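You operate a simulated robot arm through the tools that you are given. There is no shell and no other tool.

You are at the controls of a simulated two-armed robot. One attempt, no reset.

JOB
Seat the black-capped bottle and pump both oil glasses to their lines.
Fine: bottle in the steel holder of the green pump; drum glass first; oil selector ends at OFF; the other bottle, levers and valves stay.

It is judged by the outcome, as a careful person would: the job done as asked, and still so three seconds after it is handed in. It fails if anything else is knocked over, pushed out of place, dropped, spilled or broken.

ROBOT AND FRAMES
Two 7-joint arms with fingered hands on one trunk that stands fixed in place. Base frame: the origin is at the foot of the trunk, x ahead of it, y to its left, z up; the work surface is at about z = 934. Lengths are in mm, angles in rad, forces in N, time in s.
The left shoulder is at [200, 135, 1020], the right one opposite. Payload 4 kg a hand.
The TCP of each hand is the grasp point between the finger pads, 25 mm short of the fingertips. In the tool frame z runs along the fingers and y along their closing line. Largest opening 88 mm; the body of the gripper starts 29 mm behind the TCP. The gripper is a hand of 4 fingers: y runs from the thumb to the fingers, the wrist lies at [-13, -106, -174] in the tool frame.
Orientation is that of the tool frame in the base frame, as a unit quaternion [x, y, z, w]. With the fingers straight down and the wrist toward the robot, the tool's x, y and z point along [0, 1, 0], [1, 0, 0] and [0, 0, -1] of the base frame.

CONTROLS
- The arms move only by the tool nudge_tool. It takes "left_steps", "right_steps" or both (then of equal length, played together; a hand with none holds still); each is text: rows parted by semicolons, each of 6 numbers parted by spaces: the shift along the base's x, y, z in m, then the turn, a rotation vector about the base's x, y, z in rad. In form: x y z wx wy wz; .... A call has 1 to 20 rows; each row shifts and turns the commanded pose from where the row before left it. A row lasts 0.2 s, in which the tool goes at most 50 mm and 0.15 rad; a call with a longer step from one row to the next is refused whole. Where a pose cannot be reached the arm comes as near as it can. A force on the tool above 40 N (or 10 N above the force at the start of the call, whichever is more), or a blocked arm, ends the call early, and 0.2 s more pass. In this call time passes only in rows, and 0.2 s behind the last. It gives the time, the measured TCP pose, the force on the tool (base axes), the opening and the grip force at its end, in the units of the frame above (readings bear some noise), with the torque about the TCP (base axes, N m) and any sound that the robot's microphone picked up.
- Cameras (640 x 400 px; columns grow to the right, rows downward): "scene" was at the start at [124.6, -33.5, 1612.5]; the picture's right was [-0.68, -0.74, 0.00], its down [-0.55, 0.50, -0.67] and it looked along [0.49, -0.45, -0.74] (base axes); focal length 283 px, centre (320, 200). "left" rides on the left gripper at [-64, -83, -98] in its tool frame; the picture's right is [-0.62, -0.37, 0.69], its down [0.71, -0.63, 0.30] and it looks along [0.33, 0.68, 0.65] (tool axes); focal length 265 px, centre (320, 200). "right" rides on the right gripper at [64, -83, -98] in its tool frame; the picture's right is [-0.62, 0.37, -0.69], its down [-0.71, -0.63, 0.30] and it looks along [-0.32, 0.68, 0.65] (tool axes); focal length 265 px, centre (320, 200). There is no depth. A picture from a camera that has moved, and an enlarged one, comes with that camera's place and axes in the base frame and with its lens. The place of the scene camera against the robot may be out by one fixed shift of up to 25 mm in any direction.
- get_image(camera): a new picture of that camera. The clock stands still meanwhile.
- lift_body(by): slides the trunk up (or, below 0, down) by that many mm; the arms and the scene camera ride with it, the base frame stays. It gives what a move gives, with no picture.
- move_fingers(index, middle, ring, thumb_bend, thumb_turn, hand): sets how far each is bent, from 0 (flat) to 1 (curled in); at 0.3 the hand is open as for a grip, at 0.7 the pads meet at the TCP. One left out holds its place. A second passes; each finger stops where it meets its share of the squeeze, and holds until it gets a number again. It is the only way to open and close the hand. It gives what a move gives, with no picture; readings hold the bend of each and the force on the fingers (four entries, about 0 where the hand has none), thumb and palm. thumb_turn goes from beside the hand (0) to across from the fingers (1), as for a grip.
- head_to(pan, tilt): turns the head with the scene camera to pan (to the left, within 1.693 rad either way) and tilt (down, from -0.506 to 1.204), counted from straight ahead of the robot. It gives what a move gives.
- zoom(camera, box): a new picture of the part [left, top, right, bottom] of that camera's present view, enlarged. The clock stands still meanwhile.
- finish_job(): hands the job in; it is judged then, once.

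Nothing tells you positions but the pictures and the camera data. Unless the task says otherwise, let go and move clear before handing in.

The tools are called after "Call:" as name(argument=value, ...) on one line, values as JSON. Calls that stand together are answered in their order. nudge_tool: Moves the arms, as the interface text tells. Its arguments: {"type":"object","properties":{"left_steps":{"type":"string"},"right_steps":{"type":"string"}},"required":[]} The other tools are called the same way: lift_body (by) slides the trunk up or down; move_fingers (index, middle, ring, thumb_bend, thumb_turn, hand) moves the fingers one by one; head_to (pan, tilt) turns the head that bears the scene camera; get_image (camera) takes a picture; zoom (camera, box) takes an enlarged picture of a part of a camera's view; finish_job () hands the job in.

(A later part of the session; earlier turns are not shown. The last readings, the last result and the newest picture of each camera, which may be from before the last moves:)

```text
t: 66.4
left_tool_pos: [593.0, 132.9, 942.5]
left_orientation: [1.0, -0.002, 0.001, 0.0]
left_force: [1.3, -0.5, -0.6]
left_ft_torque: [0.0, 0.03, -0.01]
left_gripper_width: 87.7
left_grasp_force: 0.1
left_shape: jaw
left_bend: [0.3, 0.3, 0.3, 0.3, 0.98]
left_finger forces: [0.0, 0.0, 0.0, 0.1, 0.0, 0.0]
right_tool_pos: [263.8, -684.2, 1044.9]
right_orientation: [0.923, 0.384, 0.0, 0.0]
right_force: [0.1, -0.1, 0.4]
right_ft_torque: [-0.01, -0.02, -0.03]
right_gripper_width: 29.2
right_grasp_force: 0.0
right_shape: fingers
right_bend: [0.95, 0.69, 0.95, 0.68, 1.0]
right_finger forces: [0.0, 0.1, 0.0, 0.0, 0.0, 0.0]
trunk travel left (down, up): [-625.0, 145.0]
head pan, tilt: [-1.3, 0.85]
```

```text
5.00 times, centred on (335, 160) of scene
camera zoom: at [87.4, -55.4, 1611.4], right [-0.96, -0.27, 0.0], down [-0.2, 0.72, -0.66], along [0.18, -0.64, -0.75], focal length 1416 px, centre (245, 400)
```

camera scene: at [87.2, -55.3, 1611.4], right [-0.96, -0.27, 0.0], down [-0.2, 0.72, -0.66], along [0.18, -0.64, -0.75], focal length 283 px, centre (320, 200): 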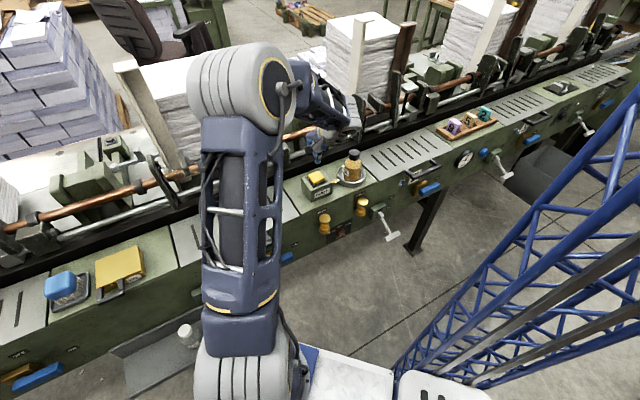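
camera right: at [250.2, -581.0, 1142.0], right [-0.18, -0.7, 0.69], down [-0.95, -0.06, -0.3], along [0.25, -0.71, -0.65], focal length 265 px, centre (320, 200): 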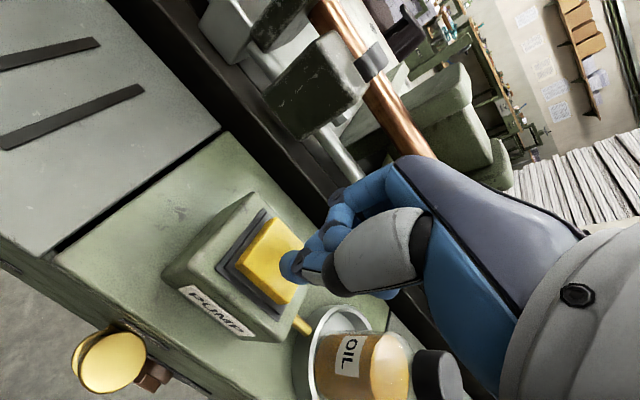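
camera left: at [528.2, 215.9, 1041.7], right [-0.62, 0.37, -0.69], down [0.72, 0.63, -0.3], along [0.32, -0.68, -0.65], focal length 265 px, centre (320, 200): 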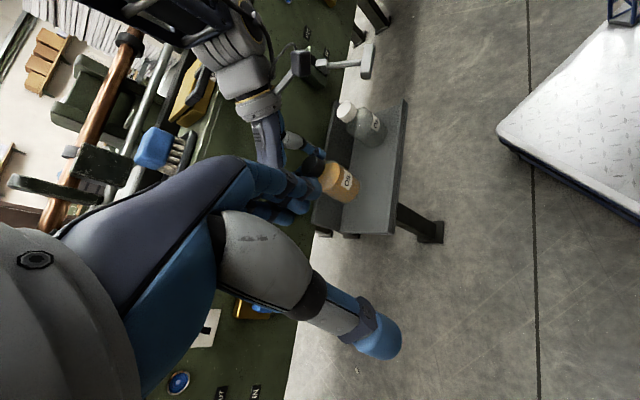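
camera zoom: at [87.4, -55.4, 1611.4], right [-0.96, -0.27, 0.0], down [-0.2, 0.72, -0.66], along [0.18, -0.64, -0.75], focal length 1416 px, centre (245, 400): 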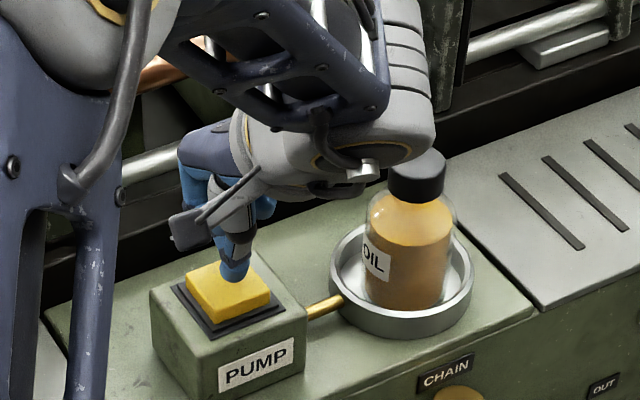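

Everything lines up over the yellow button. I'll press down gently in small steps and watch force and sound.

Call:
nudge_tool(right_steps="0 0 -0.006 0 0 0; 0 0 -0.005 0 0 0; 0 0 -0.003 0 0 0")

Call:
nudge_tool(right_steps="0 0 -0.002 0 0 0; 0 0 -0.002 0 0 0")

Call:
zoom(camera="scene", box=[300, 180, 380, 240])

```text
t: 67.2
left_tool_pos: [592.6, 132.5, 941.9]
left_orientation: [1.0, -0.001, 0.0, 0.0]
left_force: [0.0, 0.3, -0.1]
left_ft_torque: [0.0, 0.03, 0.03]
left_gripper_width: 87.7
left_grasp_force: 0.1
left_shape: jaw
left_bend: [0.3, 0.3, 0.3, 0.3, 0.98]
left_finger forces: [0.0, 0.0, 0.0, 0.0, 0.1, 0.0]
right_tool_pos: [263.7, -683.9, 1030.4]
right_orientation: [0.924, 0.383, 0.001, 0.001]
right_force: [0.1, 0.0, 2.4]
right_ft_torque: [0.01, 0.0, -0.01]
right_gripper_width: 29.0
right_grasp_force: 0.9
right_shape: fingers
right_bend: [0.95, 0.69, 0.95, 0.69, 1.0]
right_finger forces: [0.0, 0.0, 0.1, 0.0, 1.8, 0.0]
trunk travel left (down, up): [-625.0, 145.0]
head pan, tilt: [-1.3, 0.85]
```

```text
t: 67.8
left_tool_pos: [592.6, 133.1, 942.3]
left_orientation: [1.0, -0.001, 0.0, 0.001]
left_force: [-0.1, 0.4, 0.9]
left_ft_torque: [0.01, 0.02, 0.02]
left_gripper_width: 87.8
left_grasp_force: 0.1
left_shape: jaw
left_bend: [0.3, 0.3, 0.3, 0.3, 0.98]
left_finger forces: [0.0, 0.0, 0.1, 0.0, 0.0, 0.1]
right_tool_pos: [263.6, -684.6, 1027.1]
right_orientation: [0.924, 0.384, 0.0, 0.0]
right_force: [-1.5, 0.6, 5.1]
right_ft_torque: [0.07, 0.03, -0.01]
right_gripper_width: 29.2
right_grasp_force: 2.6
right_shape: fingers
right_bend: [0.95, 0.69, 0.95, 0.69, 1.0]
right_finger forces: [0.0, 0.1, 0.0, 0.0, 5.6, 0.0]
trunk travel left (down, up): [-625.0, 145.0]
head pan, tilt: [-1.3, 0.85]
heard: click
```

```text
6.67 times, centred on (340, 210) of scene
camera zoom: at [87.2, -55.3, 1611.5], right [-0.96, -0.27, 0.0], down [-0.2, 0.72, -0.66], along [0.18, -0.64, -0.75], focal length 1888 px, centre (187, 133)
```

zoom: 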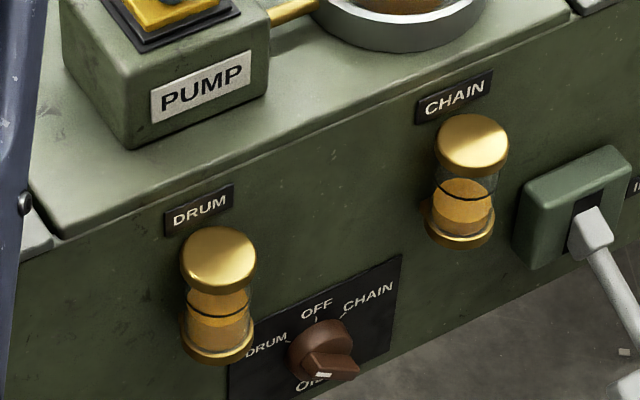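

A click, and the drum glass level has changed. I'll look closely at the drum glass right away; the clock stands still for pictures.

Call:
zoom(camera="scene", box=[318, 204, 338, 238])

Call:
zoom(camera="right", box=[40, 280, 240, 400])

```text
11.76 times, centred on (328, 221) of scene
camera zoom: at [87.2, -55.3, 1611.5], right [-0.96, -0.27, 0.0], down [-0.2, 0.72, -0.66], along [0.18, -0.64, -0.75], focal length 3333 px, centre (226, -47)
```

zoom: 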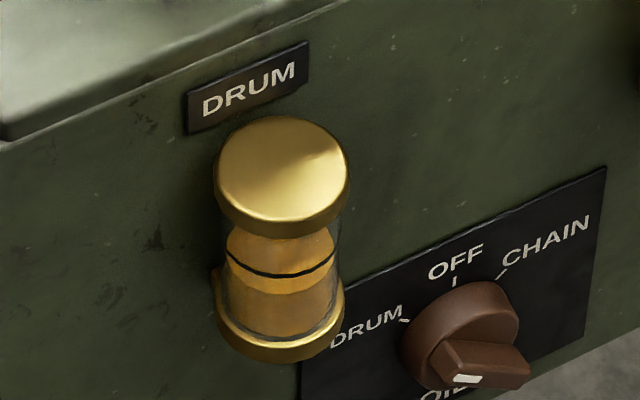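

```text
3.20 times, centred on (140, 340) of right
camera zoom: at [250.3, -581.4, 1123.8], right [-0.18, -0.7, 0.69], down [-0.95, -0.06, -0.3], along [0.26, -0.71, -0.65], focal length 849 px, centre (896, -248)
```

zoom: 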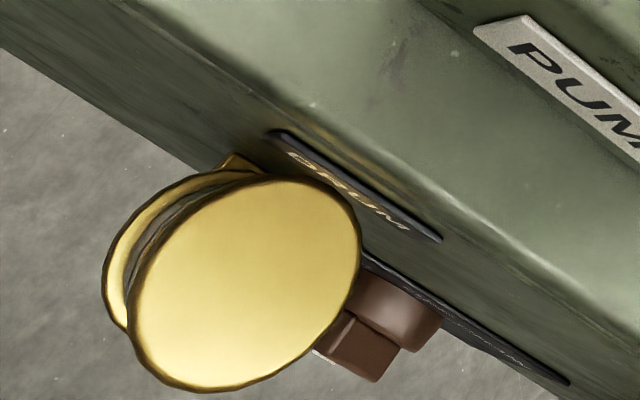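

One press raised the drum oil from about a third to about 70% of the line height. I'll release right away to see whether it's one stroke per press or continuous.

Call:
nudge_tool(right_steps="0 0 0.012 0 0 0")

Call:
zoom(camera="scene", box=[318, 204, 338, 238])

```text
t: 68.2
left_tool_pos: [592.2, 132.5, 942.1]
left_orientation: [1.0, -0.001, 0.0, 0.0]
left_force: [0.2, 0.2, -0.3]
left_ft_torque: [-0.01, 0.04, 0.01]
left_gripper_width: 87.6
left_grasp_force: 0.0
left_shape: jaw
left_bend: [0.3, 0.3, 0.3, 0.3, 0.98]
left_finger forces: [0.1, 0.1, 0.1, 0.1, 0.0, 0.0]
right_tool_pos: [264.8, -683.8, 1037.4]
right_orientation: [0.924, 0.383, 0.0, 0.0]
right_force: [1.0, -0.1, 0.1]
right_ft_torque: [-0.02, 0.02, -0.02]
right_gripper_width: 29.0
right_grasp_force: 0.0
right_shape: fingers
right_bend: [0.95, 0.69, 0.95, 0.69, 1.0]
right_finger forces: [0.1, 0.1, 0.0, 0.0, 0.0, 0.0]
trunk travel left (down, up): [-625.0, 145.0]
head pan, tilt: [-1.3, 0.85]
```

```text
11.76 times, centred on (328, 221) of scene
camera zoom: at [87.4, -55.6, 1611.3], right [-0.96, -0.27, 0.0], down [-0.2, 0.72, -0.66], along [0.18, -0.64, -0.75], focal length 3333 px, centre (226, -47)
```

zoom: 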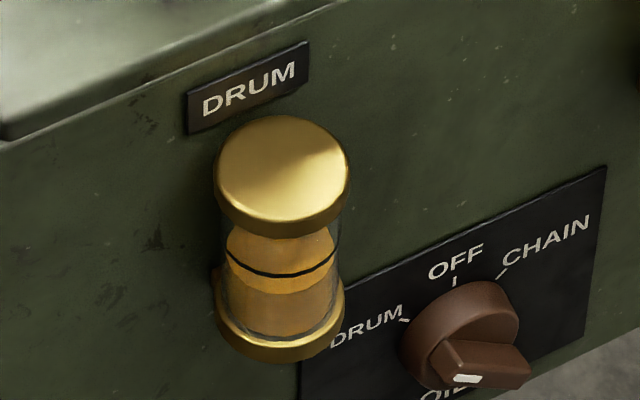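

The level is unchanged after release, so it looks like one dose per press. I'll do one more brief press, down and straight back up, and check the level again.

Call:
nudge_tool(right_steps="0 0 -0.009 0 0 0; 0 0 -0.003 0 0 0; 0 0 0.012 0 0 0")

Call:
zoom(camera="scene", box=[318, 204, 338, 238])

```text
t: 69.0
left_tool_pos: [592.7, 132.9, 942.0]
left_orientation: [1.0, 0.0, 0.0, 0.0]
left_force: [0.1, 0.0, -0.2]
left_ft_torque: [0.02, 0.01, 0.0]
left_gripper_width: 87.8
left_grasp_force: 0.0
left_shape: jaw
left_bend: [0.3, 0.3, 0.3, 0.3, 0.98]
left_finger forces: [0.1, 0.0, 0.1, 0.1, 0.0, 0.0]
right_tool_pos: [263.5, -684.4, 1037.9]
right_orientation: [0.924, 0.384, -0.001, 0.0]
right_force: [0.5, -0.8, 0.2]
right_ft_torque: [0.05, 0.03, 0.03]
right_gripper_width: 29.0
right_grasp_force: 0.0
right_shape: fingers
right_bend: [0.95, 0.69, 0.95, 0.69, 1.0]
right_finger forces: [0.0, 0.0, 0.0, 0.0, 0.1, 0.0]
trunk travel left (down, up): [-625.0, 145.0]
head pan, tilt: [-1.3, 0.85]
heard: click
```

```text
11.76 times, centred on (328, 221) of scene
camera zoom: at [87.4, -55.6, 1611.3], right [-0.96, -0.27, 0.0], down [-0.2, 0.72, -0.66], along [0.18, -0.64, -0.75], focal length 3333 px, centre (226, -47)
```

zoom: 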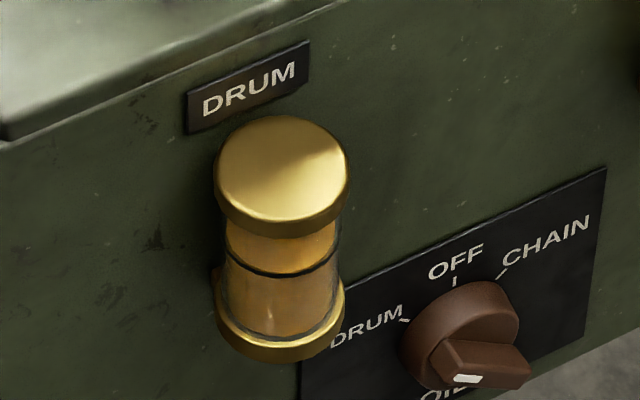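

A second click, and the drum oil surface now appears to meet the ring. I'll verify with a tighter zoom.

Call:
zoom(camera="scene", box=[321, 218, 333, 234])

Call:
get_image(camera="right")

```text
16.00 times, centred on (327, 226) of scene
camera zoom: at [87.4, -55.6, 1611.3], right [-0.96, -0.27, 0.0], down [-0.2, 0.72, -0.66], along [0.18, -0.64, -0.75], focal length 4532 px, centre (208, -216)
```

zoom: 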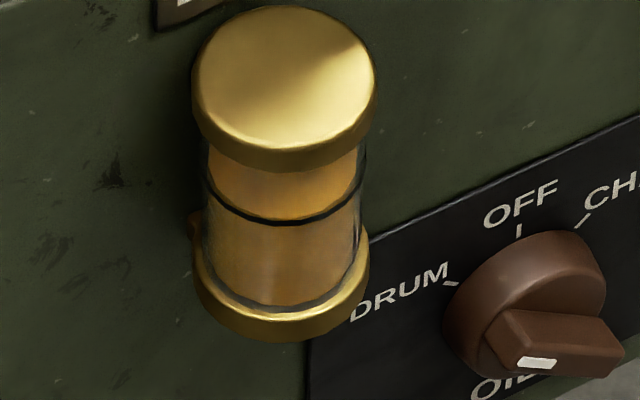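

```text
taken
camera right: at [250.6, -581.7, 1134.8], right [-0.18, -0.7, 0.69], down [-0.95, -0.06, -0.3], along [0.26, -0.71, -0.65], focal length 265 px, centre (320, 200)
```

right: 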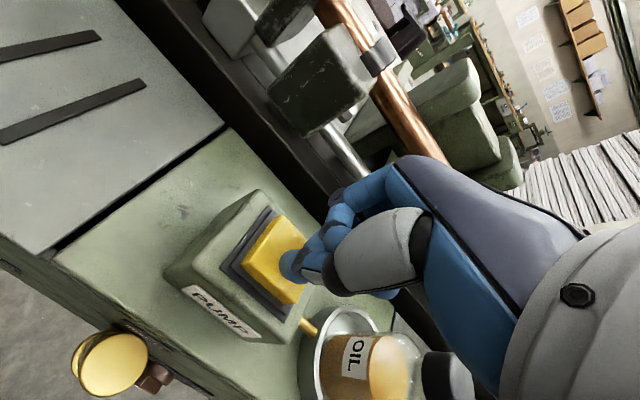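

The drum oil is at its line, and the last press was a clean one-dose click. Next I'll switch the selector to CHAIN: rise, retreat, and reorient the hand toward the panel by the same safe path.

Call:
nudge_tool(right_steps="0 0 0.018 0 0 0; 0 0 0.02 0 0 0; 0 0 0.02 0 0 0; -0.0242 0.0233 0 0 0 0; -0.0242 0.0233 0 0 0 0; -0.0242 0.0233 0 0 0 0; -0.0242 0.0233 0 0 0 0; -0.0242 0.0233 0 0 0 0; -0.0242 0.0233 0 0 0 0")

Call:
move_fingers(hand="right", index=0.25, middle=0.25, ring=0.42, thumb_bend=0.42)

Call:
nudge_tool(right_steps="-0.0028 -0.003 -0.022 0 -0.1069 -0.0756; -0.0028 -0.003 -0.022 0 -0.1069 -0.0756; -0.0028 -0.003 -0.022 0 -0.1069 -0.0756; -0.0028 -0.003 -0.022 0 -0.1069 -0.0756; -0.0028 -0.003 -0.022 0 -0.1069 -0.0756; -0.0028 -0.003 -0.022 0 -0.1069 -0.0756; -0.0028 -0.003 -0.022 0 -0.1069 -0.0756; -0.0028 -0.003 -0.022 0 -0.1069 -0.0756; -0.0028 -0.003 -0.022 0 -0.1069 -0.0756; -0.0028 -0.003 -0.022 0 -0.1069 -0.0756; -0.0028 -0.003 -0.022 0 -0.1069 -0.0756; -0.0028 -0.003 -0.022 0 -0.1069 -0.0756; -0.0028 -0.003 -0.022 0 -0.1069 -0.0756; -0.0028 -0.003 -0.022 0 -0.1069 -0.0756; -0.0028 -0.003 -0.022 0 -0.1069 -0.0756; -0.0028 -0.003 -0.022 0 -0.1069 -0.0756")

Call:
get_image(camera="right")

Call:
zoom(camera="scene", box=[300, 140, 400, 250])

```text
t: 71.0
left_tool_pos: [593.0, 132.5, 942.4]
left_orientation: [1.0, -0.002, 0.0, -0.001]
left_force: [0.2, -0.4, 0.7]
left_ft_torque: [0.02, -0.01, 0.02]
left_gripper_width: 87.9
left_grasp_force: 0.1
left_shape: jaw
left_bend: [0.3, 0.3, 0.3, 0.3, 0.98]
left_finger forces: [0.1, 0.1, 0.0, 0.1, 0.0, 0.0]
right_tool_pos: [118.3, -545.3, 1097.2]
right_orientation: [0.924, 0.383, 0.0, 0.0]
right_force: [0.0, -1.0, 0.2]
right_ft_torque: [0.01, -0.01, 0.02]
right_gripper_width: 29.1
right_grasp_force: 0.0
right_shape: fingers
right_bend: [0.95, 0.69, 0.95, 0.69, 1.0]
right_finger forces: [0.0, 0.0, 0.0, 0.0, 0.1, 0.0]
trunk travel left (down, up): [-625.0, 145.0]
head pan, tilt: [-1.3, 0.85]
```

```text
t: 72.0
left_tool_pos: [592.9, 132.2, 942.2]
left_orientation: [1.0, -0.001, 0.0, 0.0]
left_force: [0.4, -0.2, -0.5]
left_ft_torque: [-0.04, -0.03, 0.01]
left_gripper_width: 87.5
left_grasp_force: 0.1
left_shape: jaw
left_bend: [0.3, 0.3, 0.3, 0.3, 0.98]
left_finger forces: [0.1, 0.0, 0.0, 0.1, 0.0, 0.0]
right_tool_pos: [118.5, -545.3, 1097.2]
right_orientation: [0.924, 0.383, 0.0, -0.001]
right_force: [0.6, -0.1, -0.3]
right_ft_torque: [-0.01, 0.0, 0.01]
right_gripper_width: 77.6
right_grasp_force: 0.1
right_shape: fingers
right_bend: [0.25, 0.25, 0.42, 0.42, 0.99]
right_finger forces: [0.0, 0.1, 0.0, 0.0, 0.1, 0.0]
trunk travel left (down, up): [-625.0, 145.0]
head pan, tilt: [-1.3, 0.85]
```

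```text
t: 75.4
left_tool_pos: [591.9, 132.1, 942.0]
left_orientation: [1.0, -0.001, -0.001, 0.0]
left_force: [0.5, 0.3, 1.1]
left_ft_torque: [0.0, 0.0, 0.03]
left_gripper_width: 87.8
left_grasp_force: 0.1
left_shape: jaw
left_bend: [0.3, 0.3, 0.3, 0.3, 0.98]
left_finger forces: [0.1, 0.0, 0.0, 0.0, 0.0, 0.0]
right_tool_pos: [72.8, -593.3, 744.5]
right_orientation: [0.654, -0.27, 0.653, 0.272]
right_force: [-0.8, -0.2, 0.3]
right_ft_torque: [0.0, -0.02, -0.03]
right_gripper_width: 78.0
right_grasp_force: 0.1
right_shape: fingers
right_bend: [0.25, 0.25, 0.42, 0.42, 0.99]
right_finger forces: [0.0, 0.0, 0.0, 0.0, 0.0, 0.1]
trunk travel left (down, up): [-625.0, 145.0]
head pan, tilt: [-1.3, 0.85]
```

```text
taken
camera right: at [62.4, -465.6, 808.0], right [-0.75, 0.23, -0.62], down [0.66, 0.23, -0.72], along [-0.02, -0.95, -0.32], focal length 265 px, centre (320, 200)
```

right: 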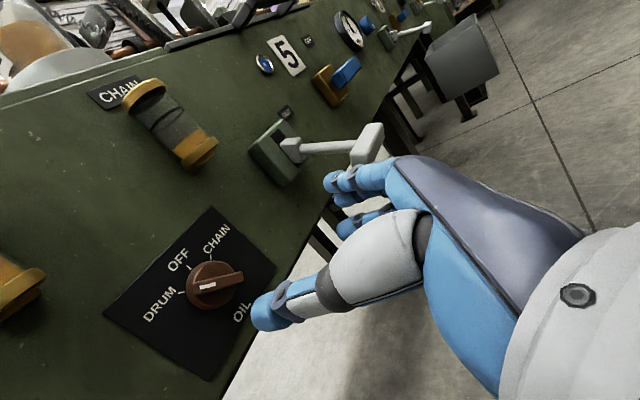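

```text
3.64 times, centred on (350, 195) of scene
camera zoom: at [87.2, -55.5, 1611.5], right [-0.96, -0.27, 0.0], down [-0.2, 0.72, -0.66], along [0.18, -0.64, -0.75], focal length 1030 px, centre (211, 218)
```

zoom: 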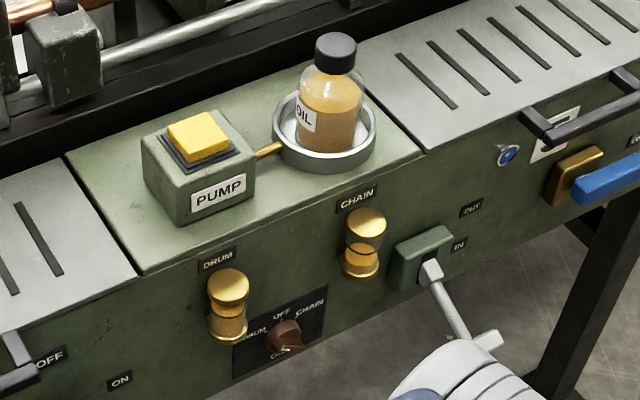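

The drum glass reads full to its ring and the selector is still at DRUM. I'll align the hand rolled 25°, offset so thumb and ring finger form a clockwise couple on the bar.

Call:
nudge_tool(right_steps="0.0133 -0.0092 0.0012 -0.077 0.077 0; 0.0133 -0.0092 0.0012 -0.077 0.077 0; 0.0133 -0.0092 0.0012 -0.077 0.077 0; 0.0133 -0.0092 0.0012 -0.077 0.077 0")

Call:
get_image(camera="right")

Call:
zoom(camera="right", box=[190, 150, 370, 310])

```text
t: 76.4
left_tool_pos: [593.1, 132.3, 942.3]
left_orientation: [1.0, -0.001, 0.0, 0.0]
left_force: [0.7, 0.2, 0.6]
left_ft_torque: [-0.01, -0.03, -0.05]
left_gripper_width: 87.4
left_grasp_force: 0.0
left_shape: jaw
left_bend: [0.3, 0.3, 0.3, 0.3, 0.98]
left_finger forces: [0.0, 0.0, 0.0, 0.0, 0.0, 0.0]
right_tool_pos: [128.0, -628.6, 749.1]
right_orientation: [0.697, -0.121, 0.578, 0.407]
right_force: [-0.3, -0.1, 0.2]
right_ft_torque: [0.01, 0.01, -0.02]
right_gripper_width: 77.9
right_grasp_force: 0.0
right_shape: fingers
right_bend: [0.25, 0.25, 0.42, 0.42, 0.99]
right_finger forces: [0.0, 0.0, 0.0, 0.0, 0.1, 0.1]
trunk travel left (down, up): [-625.0, 145.0]
head pan, tilt: [-1.3, 0.85]
```

```text
taken
camera right: at [131.0, -488.5, 771.0], right [-0.91, 0.07, -0.4], down [0.4, -0.03, -0.91], along [-0.07, -1.0, 0.0], focal length 265 px, centre (320, 200)
```

right: 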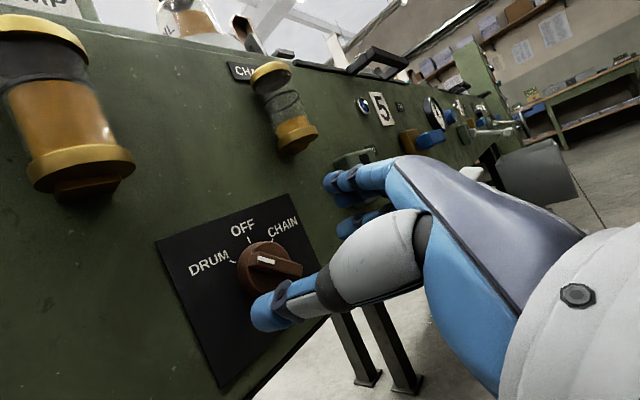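

```text
2.50 times, centred on (280, 230) of right
camera zoom: at [131.0, -488.5, 771.0], right [-0.91, 0.07, -0.4], down [0.4, -0.03, -0.91], along [-0.07, -1.0, 0.0], focal length 664 px, centre (420, 125)
```

zoom: 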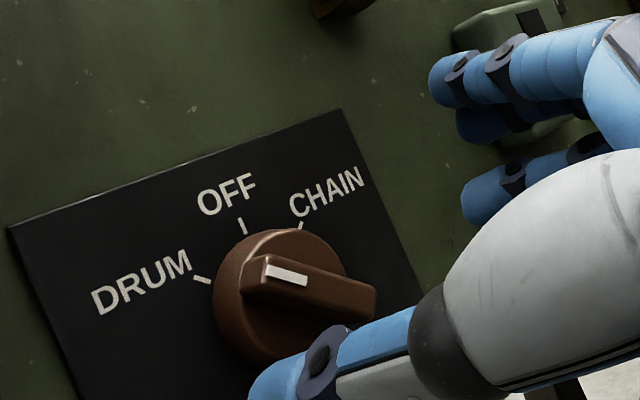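

Here's a frontal look at the drum glass to verify the level against its ring.

Call:
zoom(camera="right", box=[0, 0, 160, 210])

Call:
zoom(camera="right", box=[220, 40, 340, 170])

```text
1.90 times, centred on (80, 105) of right
camera zoom: at [131.0, -488.5, 771.0], right [-0.91, 0.07, -0.4], down [0.4, -0.03, -0.91], along [-0.07, -1.0, 0.0], focal length 506 px, centre (777, 381)
```

zoom: 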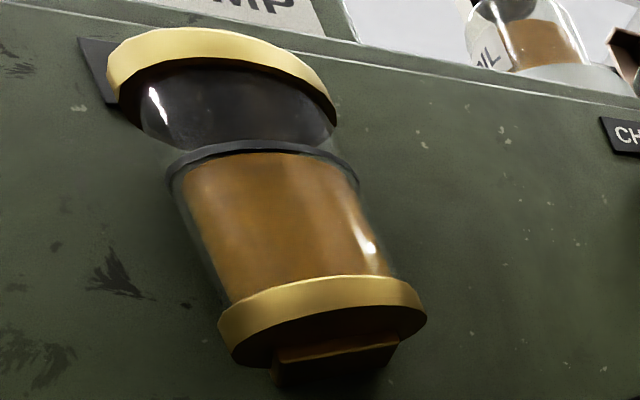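

```text
3.08 times, centred on (280, 105) of right
camera zoom: at [131.0, -488.5, 771.0], right [-0.91, 0.07, -0.4], down [0.4, -0.03, -0.91], along [-0.07, -1.0, 0.0], focal length 817 px, centre (443, 492)
```

zoom: 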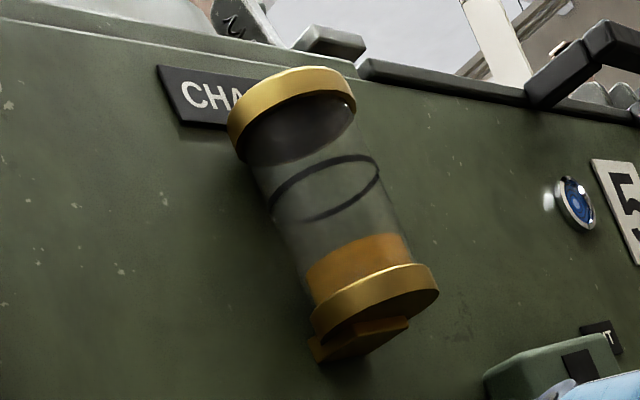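

The drum oil sits exactly at its ring. Now I'll advance onto the knob.

Call:
nudge_tool(right_steps="0.0058 -0.0066 0 0 0 0; 0.0062 -0.0062 0 0 0 0; 0.0062 -0.0062 0 0 0 0; 0.0062 -0.0062 0 0 0 0")

Call:
move_fingers(hand="right", index=0.25, middle=0.25, ring=0.6, thumb_bend=0.6)

Call:
zoom(camera="right", box=[190, 150, 370, 310])

```text
t: 77.4
left_tool_pos: [593.2, 132.3, 942.2]
left_orientation: [1.0, -0.001, -0.001, 0.0]
left_force: [-0.2, 0.7, 0.1]
left_ft_torque: [-0.02, 0.0, 0.02]
left_gripper_width: 87.7
left_grasp_force: 0.1
left_shape: jaw
left_bend: [0.3, 0.3, 0.3, 0.3, 0.98]
left_finger forces: [0.1, 0.0, 0.0, 0.0, 0.1, 0.0]
right_tool_pos: [151.3, -656.0, 749.3]
right_orientation: [0.697, -0.122, 0.579, 0.406]
right_force: [0.1, -0.1, 0.2]
right_ft_torque: [0.02, 0.0, -0.01]
right_gripper_width: 77.7
right_grasp_force: 0.2
right_shape: fingers
right_bend: [0.25, 0.25, 0.42, 0.42, 0.99]
right_finger forces: [0.1, 0.0, 0.1, 0.1, 0.1, 0.0]
trunk travel left (down, up): [-625.0, 145.0]
head pan, tilt: [-1.3, 0.85]
```

```text
t: 78.4
left_tool_pos: [593.5, 132.7, 941.7]
left_orientation: [1.0, -0.001, 0.0, 0.001]
left_force: [-0.4, 0.1, 0.1]
left_ft_torque: [-0.02, 0.0, 0.01]
left_gripper_width: 87.5
left_grasp_force: 0.1
left_shape: jaw
left_bend: [0.3, 0.3, 0.3, 0.3, 0.98]
left_finger forces: [0.0, 0.1, 0.0, 0.1, 0.1, 0.0]
right_tool_pos: [151.9, -655.7, 748.5]
right_orientation: [0.697, -0.121, 0.578, 0.406]
right_force: [-1.0, -0.4, -0.1]
right_ft_torque: [0.03, 0.04, 0.0]
right_gripper_width: 60.1
right_grasp_force: 0.8
right_shape: fingers
right_bend: [0.25, 0.25, 0.59, 0.59, 1.0]
right_finger forces: [0.0, 0.1, 0.4, 0.0, 0.8, 0.0]
trunk travel left (down, up): [-625.0, 145.0]
head pan, tilt: [-1.3, 0.85]
```

```text
2.50 times, centred on (280, 230) of right
camera zoom: at [154.8, -513.8, 771.2], right [-0.91, 0.07, -0.4], down [0.4, -0.02, -0.91], along [-0.07, -1.0, 0.0], focal length 664 px, centre (420, 125)
```

zoom: 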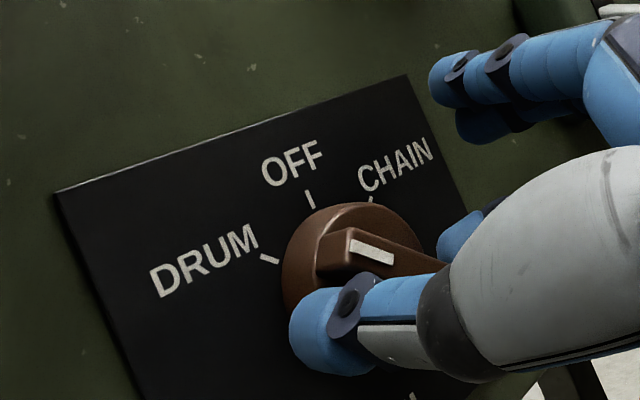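

Thumb and ring finger have just touched the bar on opposite sides. I'll squeeze and see how far the couple turns it.

Call:
move_fingers(hand="right", ring=0.75, thumb_bend=0.75)

Call:
zoom(camera="right", box=[190, 150, 370, 310])

```text
t: 79.4
left_tool_pos: [593.1, 132.3, 943.0]
left_orientation: [1.0, -0.001, 0.0, 0.0]
left_force: [0.0, -0.3, 0.2]
left_ft_torque: [0.0, -0.02, -0.03]
left_gripper_width: 87.6
left_grasp_force: 0.1
left_shape: jaw
left_bend: [0.3, 0.3, 0.3, 0.3, 0.98]
left_finger forces: [0.1, 0.0, 0.1, 0.1, 0.1, 0.1]
right_tool_pos: [152.0, -655.3, 749.6]
right_orientation: [0.697, -0.122, 0.578, 0.406]
right_force: [1.0, -0.7, 1.7]
right_ft_torque: [-0.05, -0.04, -0.02]
right_gripper_width: 41.1
right_grasp_force: 2.2
right_shape: fingers
right_bend: [0.25, 0.25, 0.74, 0.74, 1.0]
right_finger forces: [0.0, 0.0, 1.7, 0.0, 2.6, 0.0]
trunk travel left (down, up): [-625.0, 145.0]
head pan, tilt: [-1.3, 0.85]
```

```text
2.50 times, centred on (280, 230) of right
camera zoom: at [154.7, -513.8, 771.2], right [-0.91, 0.07, -0.4], down [0.4, -0.02, -0.91], along [-0.07, -1.0, 0.0], focal length 664 px, centre (420, 125)
```

zoom: 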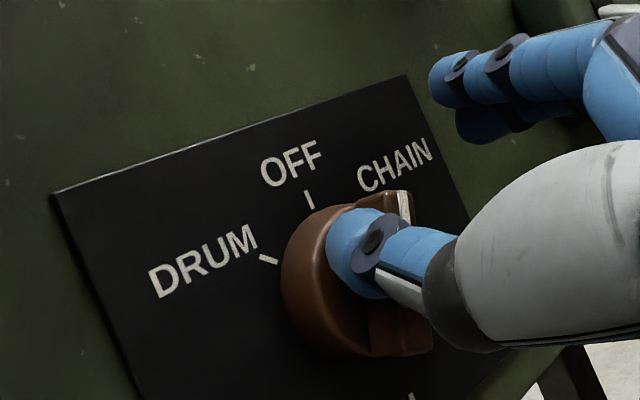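

The couple works very well: the squeeze alone turned the bar from DRUM past OFF toward CHAIN, at about 20–25° clockwise. I'll roll the hand about the knob to bring it the rest of the way.

Call:
nudge_tool(right_steps="-0.0007 -0.0007 0.0002 0.08 -0.08 0; -0.0007 -0.0007 0.0002 0.08 -0.08 0; -0.0007 -0.0007 0.0002 0.08 -0.08 0")

Call:
zoom(camera="right", box=[190, 150, 370, 310])

```text
t: 80.2
left_tool_pos: [592.7, 131.8, 942.2]
left_orientation: [1.0, -0.001, 0.0, 0.0]
left_force: [0.9, -0.5, 0.1]
left_ft_torque: [0.03, -0.01, 0.02]
left_gripper_width: 87.8
left_grasp_force: 0.0
left_shape: jaw
left_bend: [0.3, 0.3, 0.3, 0.3, 0.98]
left_finger forces: [0.0, 0.0, 0.0, 0.0, 0.0, 0.1]
right_tool_pos: [149.8, -656.0, 750.2]
right_orientation: [0.665, -0.239, 0.639, 0.303]
right_force: [0.7, 0.1, 0.7]
right_ft_torque: [0.0, 0.03, -0.01]
right_gripper_width: 41.3
right_grasp_force: 1.7
right_shape: fingers
right_bend: [0.25, 0.25, 0.75, 0.74, 1.0]
right_finger forces: [0.0, 0.1, 1.3, 0.0, 2.6, 0.0]
trunk travel left (down, up): [-625.0, 145.0]
head pan, tilt: [-1.3, 0.85]
```

```text
2.50 times, centred on (280, 230) of right
camera zoom: at [143.1, -525.3, 805.0], right [-0.79, 0.19, -0.58], down [0.61, 0.18, -0.77], along [-0.04, -0.97, -0.26], focal length 664 px, centre (420, 125)
```

zoom: 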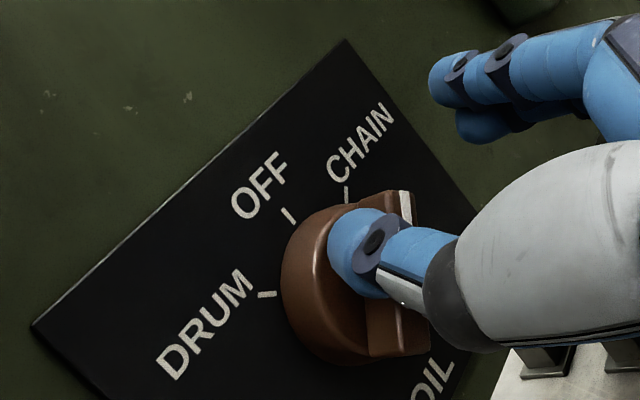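

The bar now lies nearly parallel to the CHAIN mark. I'll give it a small extra turn of about 3°, then let go and check the pointer.

Call:
nudge_tool(right_steps="-0.0005 -0.0005 0 0.042 -0.042 0")

Call:
move_fingers(hand="right", index=0.25, middle=0.25, ring=0.42, thumb_bend=0.42)

Call:
nudge_tool(right_steps="-0.01 0.01 0 0 0 0; -0.018 0.018 0 0 0 0; -0.018 0.018 0 0 0 0")

Call:
zoom(camera="right", box=[160, 190, 300, 330])

```text
t: 80.6
left_tool_pos: [593.2, 132.9, 943.1]
left_orientation: [1.0, -0.001, 0.0, 0.0]
left_force: [0.0, 0.4, 0.0]
left_ft_torque: [0.0, 0.0, -0.03]
left_gripper_width: 87.4
left_grasp_force: 0.0
left_shape: jaw
left_bend: [0.3, 0.3, 0.3, 0.3, 0.98]
left_finger forces: [0.0, 0.0, 0.0, 0.0, 0.0, 0.0]
right_tool_pos: [149.6, -657.7, 750.4]
right_orientation: [0.659, -0.258, 0.648, 0.282]
right_force: [1.2, 1.0, 2.0]
right_ft_torque: [-0.04, 0.0, 0.01]
right_gripper_width: 40.8
right_grasp_force: 2.2
right_shape: fingers
right_bend: [0.25, 0.25, 0.75, 0.74, 1.0]
right_finger forces: [0.0, 0.1, 1.1, 0.0, 3.1, 0.0]
trunk travel left (down, up): [-625.0, 145.0]
head pan, tilt: [-1.3, 0.85]
```

```text
t: 81.6
left_tool_pos: [591.6, 132.5, 941.9]
left_orientation: [1.0, -0.001, 0.0, 0.0]
left_force: [0.0, 0.5, 0.2]
left_ft_torque: [-0.01, -0.02, -0.05]
left_gripper_width: 87.6
left_grasp_force: 0.0
left_shape: jaw
left_bend: [0.3, 0.3, 0.3, 0.3, 0.98]
left_finger forces: [0.1, 0.1, 0.1, 0.0, 0.0, 0.1]
right_tool_pos: [149.4, -658.4, 750.3]
right_orientation: [0.659, -0.257, 0.648, 0.283]
right_force: [0.3, -0.1, -0.5]
right_ft_torque: [0.01, 0.0, -0.01]
right_gripper_width: 77.6
right_grasp_force: 0.1
right_shape: fingers
right_bend: [0.25, 0.25, 0.42, 0.42, 0.99]
right_finger forces: [0.0, 0.0, 0.1, 0.0, 0.0, 0.0]
trunk travel left (down, up): [-625.0, 145.0]
head pan, tilt: [-1.3, 0.85]
```

```text
t: 82.4
left_tool_pos: [592.9, 133.1, 943.2]
left_orientation: [1.0, -0.001, 0.0, 0.001]
left_force: [0.0, -0.3, 0.0]
left_ft_torque: [-0.03, -0.03, 0.0]
left_gripper_width: 87.6
left_grasp_force: 0.1
left_shape: jaw
left_bend: [0.3, 0.3, 0.3, 0.3, 0.98]
left_finger forces: [0.0, 0.0, 0.0, 0.0, 0.0, 0.0]
right_tool_pos: [103.7, -610.9, 751.0]
right_orientation: [0.659, -0.258, 0.647, 0.283]
right_force: [0.5, -0.3, -0.1]
right_ft_torque: [0.0, 0.04, -0.03]
right_gripper_width: 78.0
right_grasp_force: 0.0
right_shape: fingers
right_bend: [0.25, 0.25, 0.42, 0.42, 0.99]
right_finger forces: [0.0, 0.0, 0.0, 0.0, 0.0, 0.0]
trunk travel left (down, up): [-625.0, 145.0]
head pan, tilt: [-1.3, 0.85]
```

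```text
2.86 times, centred on (230, 260) of right
camera zoom: at [94.1, -481.9, 810.4], right [-0.77, 0.21, -0.6], down [0.64, 0.21, -0.74], along [-0.03, -0.95, -0.3], focal length 758 px, centre (577, 29)
```

zoom: 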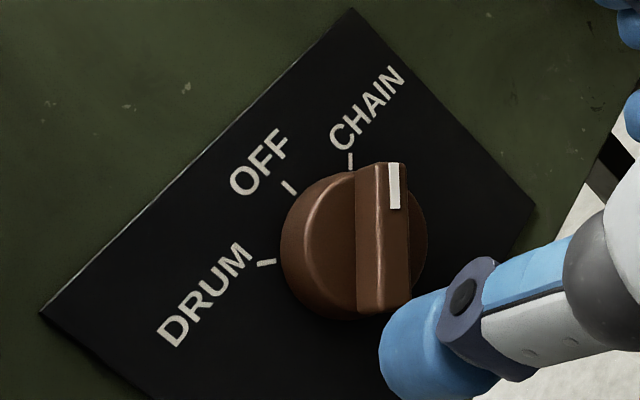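

The pointer now sits at CHAIN, about −49°, parallel to its mark. I'll go back up to the button by the same path.

Call:
nudge_tool(right_steps="-0.0155 0.0088 -0.003 0.0135 -0.0135 0; -0.0155 0.0088 -0.003 0.0135 -0.0135 0; 0.0028 0.003 0.022 0 0.1069 0.0756; 0.0028 0.003 0.022 0 0.1069 0.0756; 0.0028 0.003 0.022 0 0.1069 0.0756; 0.0028 0.003 0.022 0 0.1069 0.0756; 0.0028 0.003 0.022 0 0.1069 0.0756; 0.0028 0.003 0.022 0 0.1069 0.0756; 0.0028 0.003 0.022 0 0.1069 0.0756; 0.0028 0.003 0.022 0 0.1069 0.0756; 0.0028 0.003 0.022 0 0.1069 0.0756; 0.0028 0.003 0.022 0 0.1069 0.0756; 0.0028 0.003 0.022 0 0.1069 0.0756; 0.0028 0.003 0.022 0 0.1069 0.0756; 0.0028 0.003 0.022 0 0.1069 0.0756; 0.0028 0.003 0.022 0 0.1069 0.0756; 0.0028 0.003 0.022 0 0.1069 0.0756; 0.0028 0.003 0.022 0 0.1069 0.0756")

Call:
move_fingers(hand="right", index=0.95, middle=0.69, ring=0.95, thumb_bend=0.69)

Call:
zoom(camera="right", box=[200, 80, 400, 260])

```text
t: 86.2
left_tool_pos: [592.5, 132.8, 942.4]
left_orientation: [1.0, -0.001, 0.0, 0.0]
left_force: [0.1, -0.4, 0.2]
left_ft_torque: [0.01, 0.0, -0.01]
left_gripper_width: 87.9
left_grasp_force: 0.1
left_shape: jaw
left_bend: [0.3, 0.3, 0.3, 0.3, 0.98]
left_finger forces: [0.0, 0.0, 0.0, 0.1, 0.1, 0.1]
right_tool_pos: [116.4, -546.7, 1095.4]
right_orientation: [0.924, 0.384, 0.0, -0.001]
right_force: [-0.6, -0.3, -0.2]
right_ft_torque: [-0.02, -0.01, 0.01]
right_gripper_width: 78.2
right_grasp_force: 0.0
right_shape: fingers
right_bend: [0.25, 0.25, 0.42, 0.42, 0.99]
right_finger forces: [0.0, 0.0, 0.0, 0.0, 0.0, 0.0]
trunk travel left (down, up): [-625.0, 145.0]
head pan, tilt: [-1.3, 0.85]
```

```text
t: 87.2
left_tool_pos: [592.8, 132.9, 941.1]
left_orientation: [1.0, -0.001, 0.001, 0.001]
left_force: [0.2, 0.9, 0.0]
left_ft_torque: [0.0, 0.05, -0.01]
left_gripper_width: 87.8
left_grasp_force: 0.1
left_shape: jaw
left_bend: [0.3, 0.3, 0.3, 0.3, 0.98]
left_finger forces: [0.0, 0.0, 0.1, 0.0, 0.0, 0.1]
right_tool_pos: [115.8, -546.1, 1095.3]
right_orientation: [0.923, 0.384, 0.0, 0.0]
right_force: [-0.3, -0.4, 0.3]
right_ft_torque: [0.02, 0.02, 0.0]
right_gripper_width: 28.7
right_grasp_force: 0.0
right_shape: fingers
right_bend: [0.95, 0.69, 0.95, 0.68, 1.0]
right_finger forces: [0.1, 0.1, 0.0, 0.1, 0.1, 0.0]
trunk travel left (down, up): [-625.0, 145.0]
head pan, tilt: [-1.3, 0.85]
```

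```text
2.22 times, centred on (300, 170) of right
camera zoom: at [102.2, -442.8, 1193.1], right [-0.18, -0.7, 0.69], down [-0.95, -0.06, -0.3], along [0.25, -0.71, -0.65], focal length 590 px, centre (364, 267)
```

zoom: 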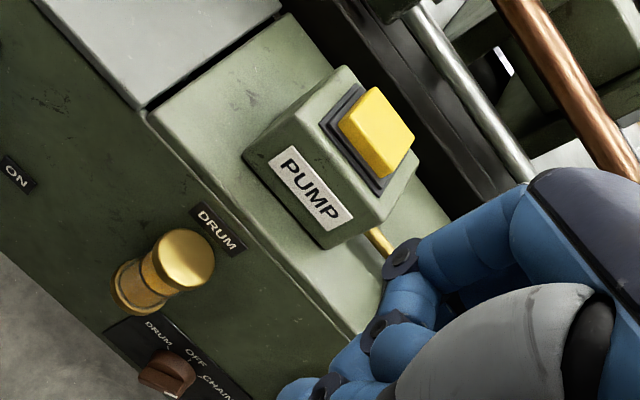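

Call:
nudge_tool(right_steps="0.0246 -0.023 0 0 0 0; 0.0246 -0.023 0 0 0 0; 0.0246 -0.023 0 0 0 0; 0.0246 -0.023 0 0 0 0; 0.0246 -0.023 0 0 0 0; 0.0246 -0.023 0 0 0 0; 0 0 -0.02 0 0 0; 0 0 -0.02 0 0 0; 0 0 -0.016 0 0 0")

Call:
get_image(camera="right")

Call:
zoom(camera="scene", box=[300, 180, 380, 240])

Call:
zoom(camera="scene", box=[354, 190, 374, 222])

```text
t: 89.2
left_tool_pos: [592.1, 133.2, 942.2]
left_orientation: [1.0, -0.001, 0.001, 0.0]
left_force: [0.1, -0.3, -0.1]
left_ft_torque: [0.01, 0.05, -0.01]
left_gripper_width: 87.8
left_grasp_force: 0.0
left_shape: jaw
left_bend: [0.3, 0.3, 0.3, 0.3, 0.98]
left_finger forces: [0.0, 0.0, 0.0, 0.0, 0.0, 0.0]
right_tool_pos: [264.0, -683.2, 1040.2]
right_orientation: [0.924, 0.383, 0.001, 0.0]
right_force: [-0.6, -0.1, -0.4]
right_ft_torque: [0.0, -0.02, 0.02]
right_gripper_width: 29.2
right_grasp_force: 0.0
right_shape: fingers
right_bend: [0.95, 0.69, 0.95, 0.68, 1.0]
right_finger forces: [0.0, 0.0, 0.0, 0.1, 0.1, 0.1]
trunk travel left (down, up): [-625.0, 145.0]
head pan, tilt: [-1.3, 0.85]
```

```text
taken
camera right: at [251.3, -580.4, 1137.2], right [-0.18, -0.7, 0.69], down [-0.95, -0.06, -0.3], along [0.25, -0.71, -0.65], focal length 265 px, centre (320, 200)
```

right: 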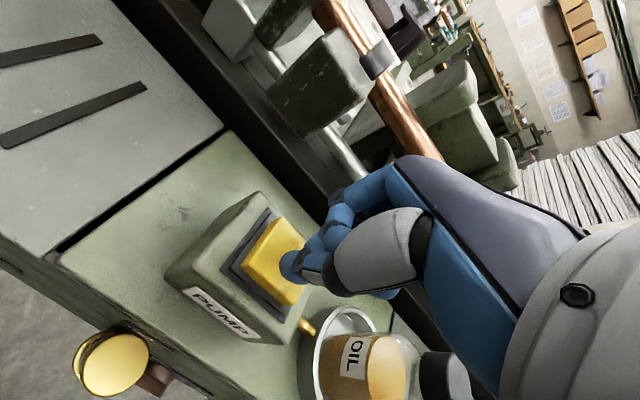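

```text
6.67 times, centred on (340, 210) of scene
camera zoom: at [87.4, -55.4, 1611.4], right [-0.96, -0.27, 0.0], down [-0.2, 0.72, -0.66], along [0.18, -0.64, -0.75], focal length 1888 px, centre (187, 133)
```

zoom: 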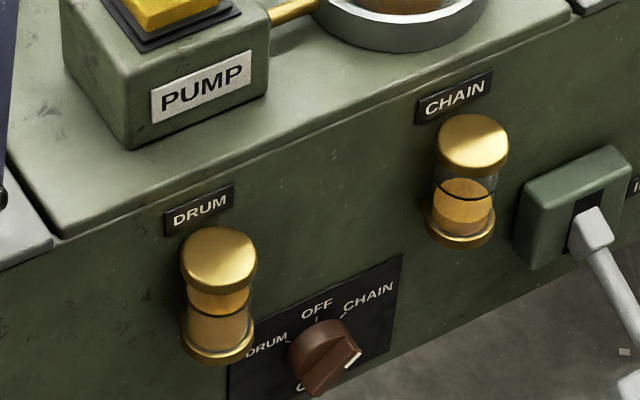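

```text
12.50 times, centred on (364, 206) of scene
camera zoom: at [87.4, -55.4, 1611.4], right [-0.96, -0.27, 0.0], down [-0.2, 0.72, -0.66], along [0.18, -0.64, -0.75], focal length 3541 px, centre (-230, 125)
```

zoom: 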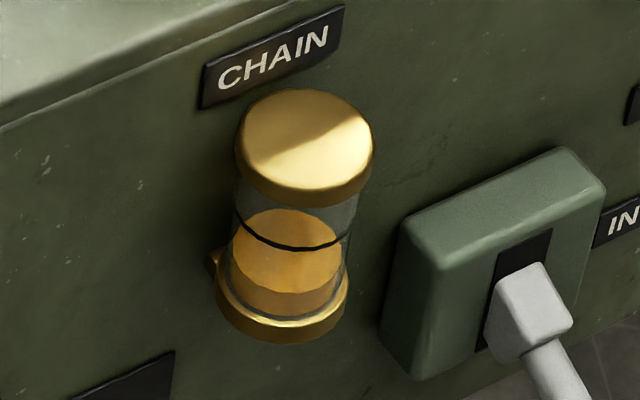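

The selector points at CHAIN. The chain oil front edge is well below the ring (292 vs 249 in zoom rows). I'll press once and measure.

Call:
nudge_tool(right_steps="0 0 -0.01 0 0 0; 0 0 -0.004 0 0 0; 0 0 0.013 0 0 0")

Call:
zoom(camera="scene", box=[354, 190, 374, 222])

```text
t: 90.0
left_tool_pos: [593.1, 132.8, 941.9]
left_orientation: [1.0, -0.001, 0.0, 0.0]
left_force: [0.0, 1.4, -0.1]
left_ft_torque: [0.02, 0.0, -0.03]
left_gripper_width: 87.8
left_grasp_force: 0.1
left_shape: jaw
left_bend: [0.3, 0.3, 0.3, 0.3, 0.98]
left_finger forces: [0.0, 0.1, 0.0, 0.1, 0.0, 0.0]
right_tool_pos: [265.3, -684.4, 1038.5]
right_orientation: [0.924, 0.382, -0.001, -0.001]
right_force: [-0.2, -0.1, -0.2]
right_ft_torque: [-0.01, 0.02, 0.01]
right_gripper_width: 29.2
right_grasp_force: 0.0
right_shape: fingers
right_bend: [0.95, 0.69, 0.95, 0.69, 1.0]
right_finger forces: [0.1, 0.0, 0.0, 0.0, 0.0, 0.0]
trunk travel left (down, up): [-625.0, 145.0]
head pan, tilt: [-1.3, 0.85]
heard: click
```

```text
12.50 times, centred on (364, 206) of scene
camera zoom: at [87.4, -55.6, 1611.3], right [-0.96, -0.27, 0.0], down [-0.2, 0.72, -0.66], along [0.18, -0.64, -0.75], focal length 3541 px, centre (-230, 125)
```

zoom: 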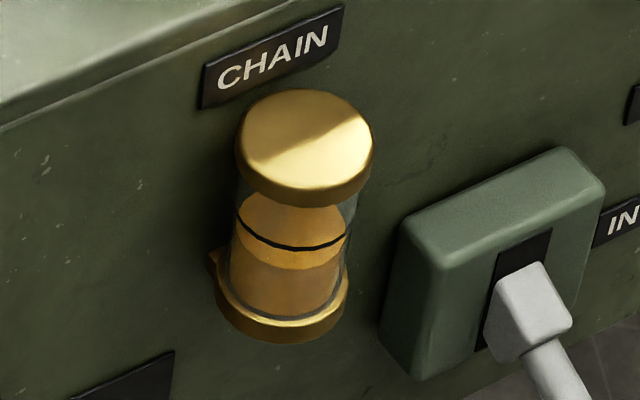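

One click raised it from 292 to about 269, so one more dose should bring it to the ring at 249. Pressing once more.

Call:
nudge_tool(right_steps="0 0 -0.009 0 0 0; 0 0 -0.004 0 0 0; 0 0 0.013 0 0 0")

Call:
zoom(camera="scene", box=[354, 190, 374, 222])

Call:
zoom(camera="scene", box=[300, 180, 380, 240])

```text
t: 90.8
left_tool_pos: [592.2, 132.2, 942.1]
left_orientation: [1.0, -0.001, 0.0, 0.0]
left_force: [-0.4, 0.7, -0.6]
left_ft_torque: [-0.02, -0.02, 0.05]
left_gripper_width: 87.6
left_grasp_force: 0.0
left_shape: jaw
left_bend: [0.3, 0.3, 0.3, 0.3, 0.98]
left_finger forces: [0.1, 0.0, 0.0, 0.0, 0.0, 0.0]
right_tool_pos: [265.0, -684.0, 1039.3]
right_orientation: [0.924, 0.383, 0.0, 0.0]
right_force: [-0.3, -0.5, 0.3]
right_ft_torque: [0.0, -0.03, 0.01]
right_gripper_width: 29.1
right_grasp_force: 0.0
right_shape: fingers
right_bend: [0.95, 0.69, 0.95, 0.69, 1.0]
right_finger forces: [0.0, 0.0, 0.0, 0.0, 0.1, 0.0]
trunk travel left (down, up): [-625.0, 145.0]
head pan, tilt: [-1.3, 0.85]
heard: click
```

```text
12.50 times, centred on (364, 206) of scene
camera zoom: at [87.4, -55.6, 1611.3], right [-0.96, -0.27, 0.0], down [-0.2, 0.72, -0.66], along [0.18, -0.64, -0.75], focal length 3541 px, centre (-230, 125)
```

zoom: 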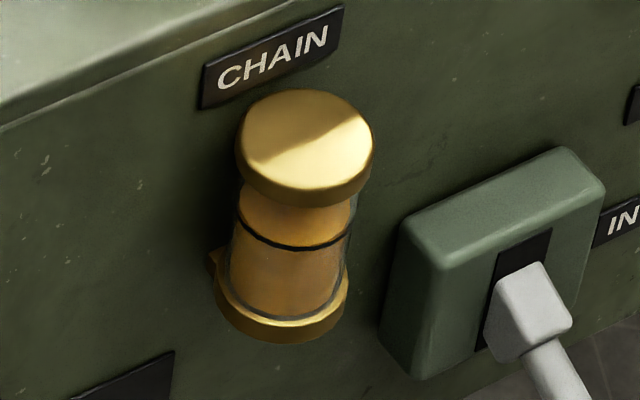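

```text
6.67 times, centred on (340, 210) of scene
camera zoom: at [87.4, -55.6, 1611.3], right [-0.96, -0.27, 0.0], down [-0.2, 0.72, -0.66], along [0.18, -0.64, -0.75], focal length 1888 px, centre (187, 133)
```

zoom: 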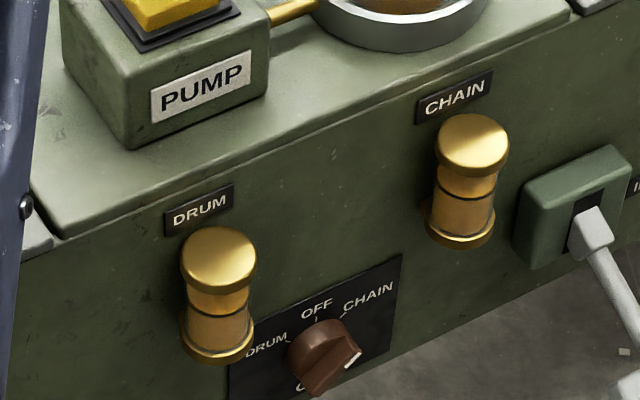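

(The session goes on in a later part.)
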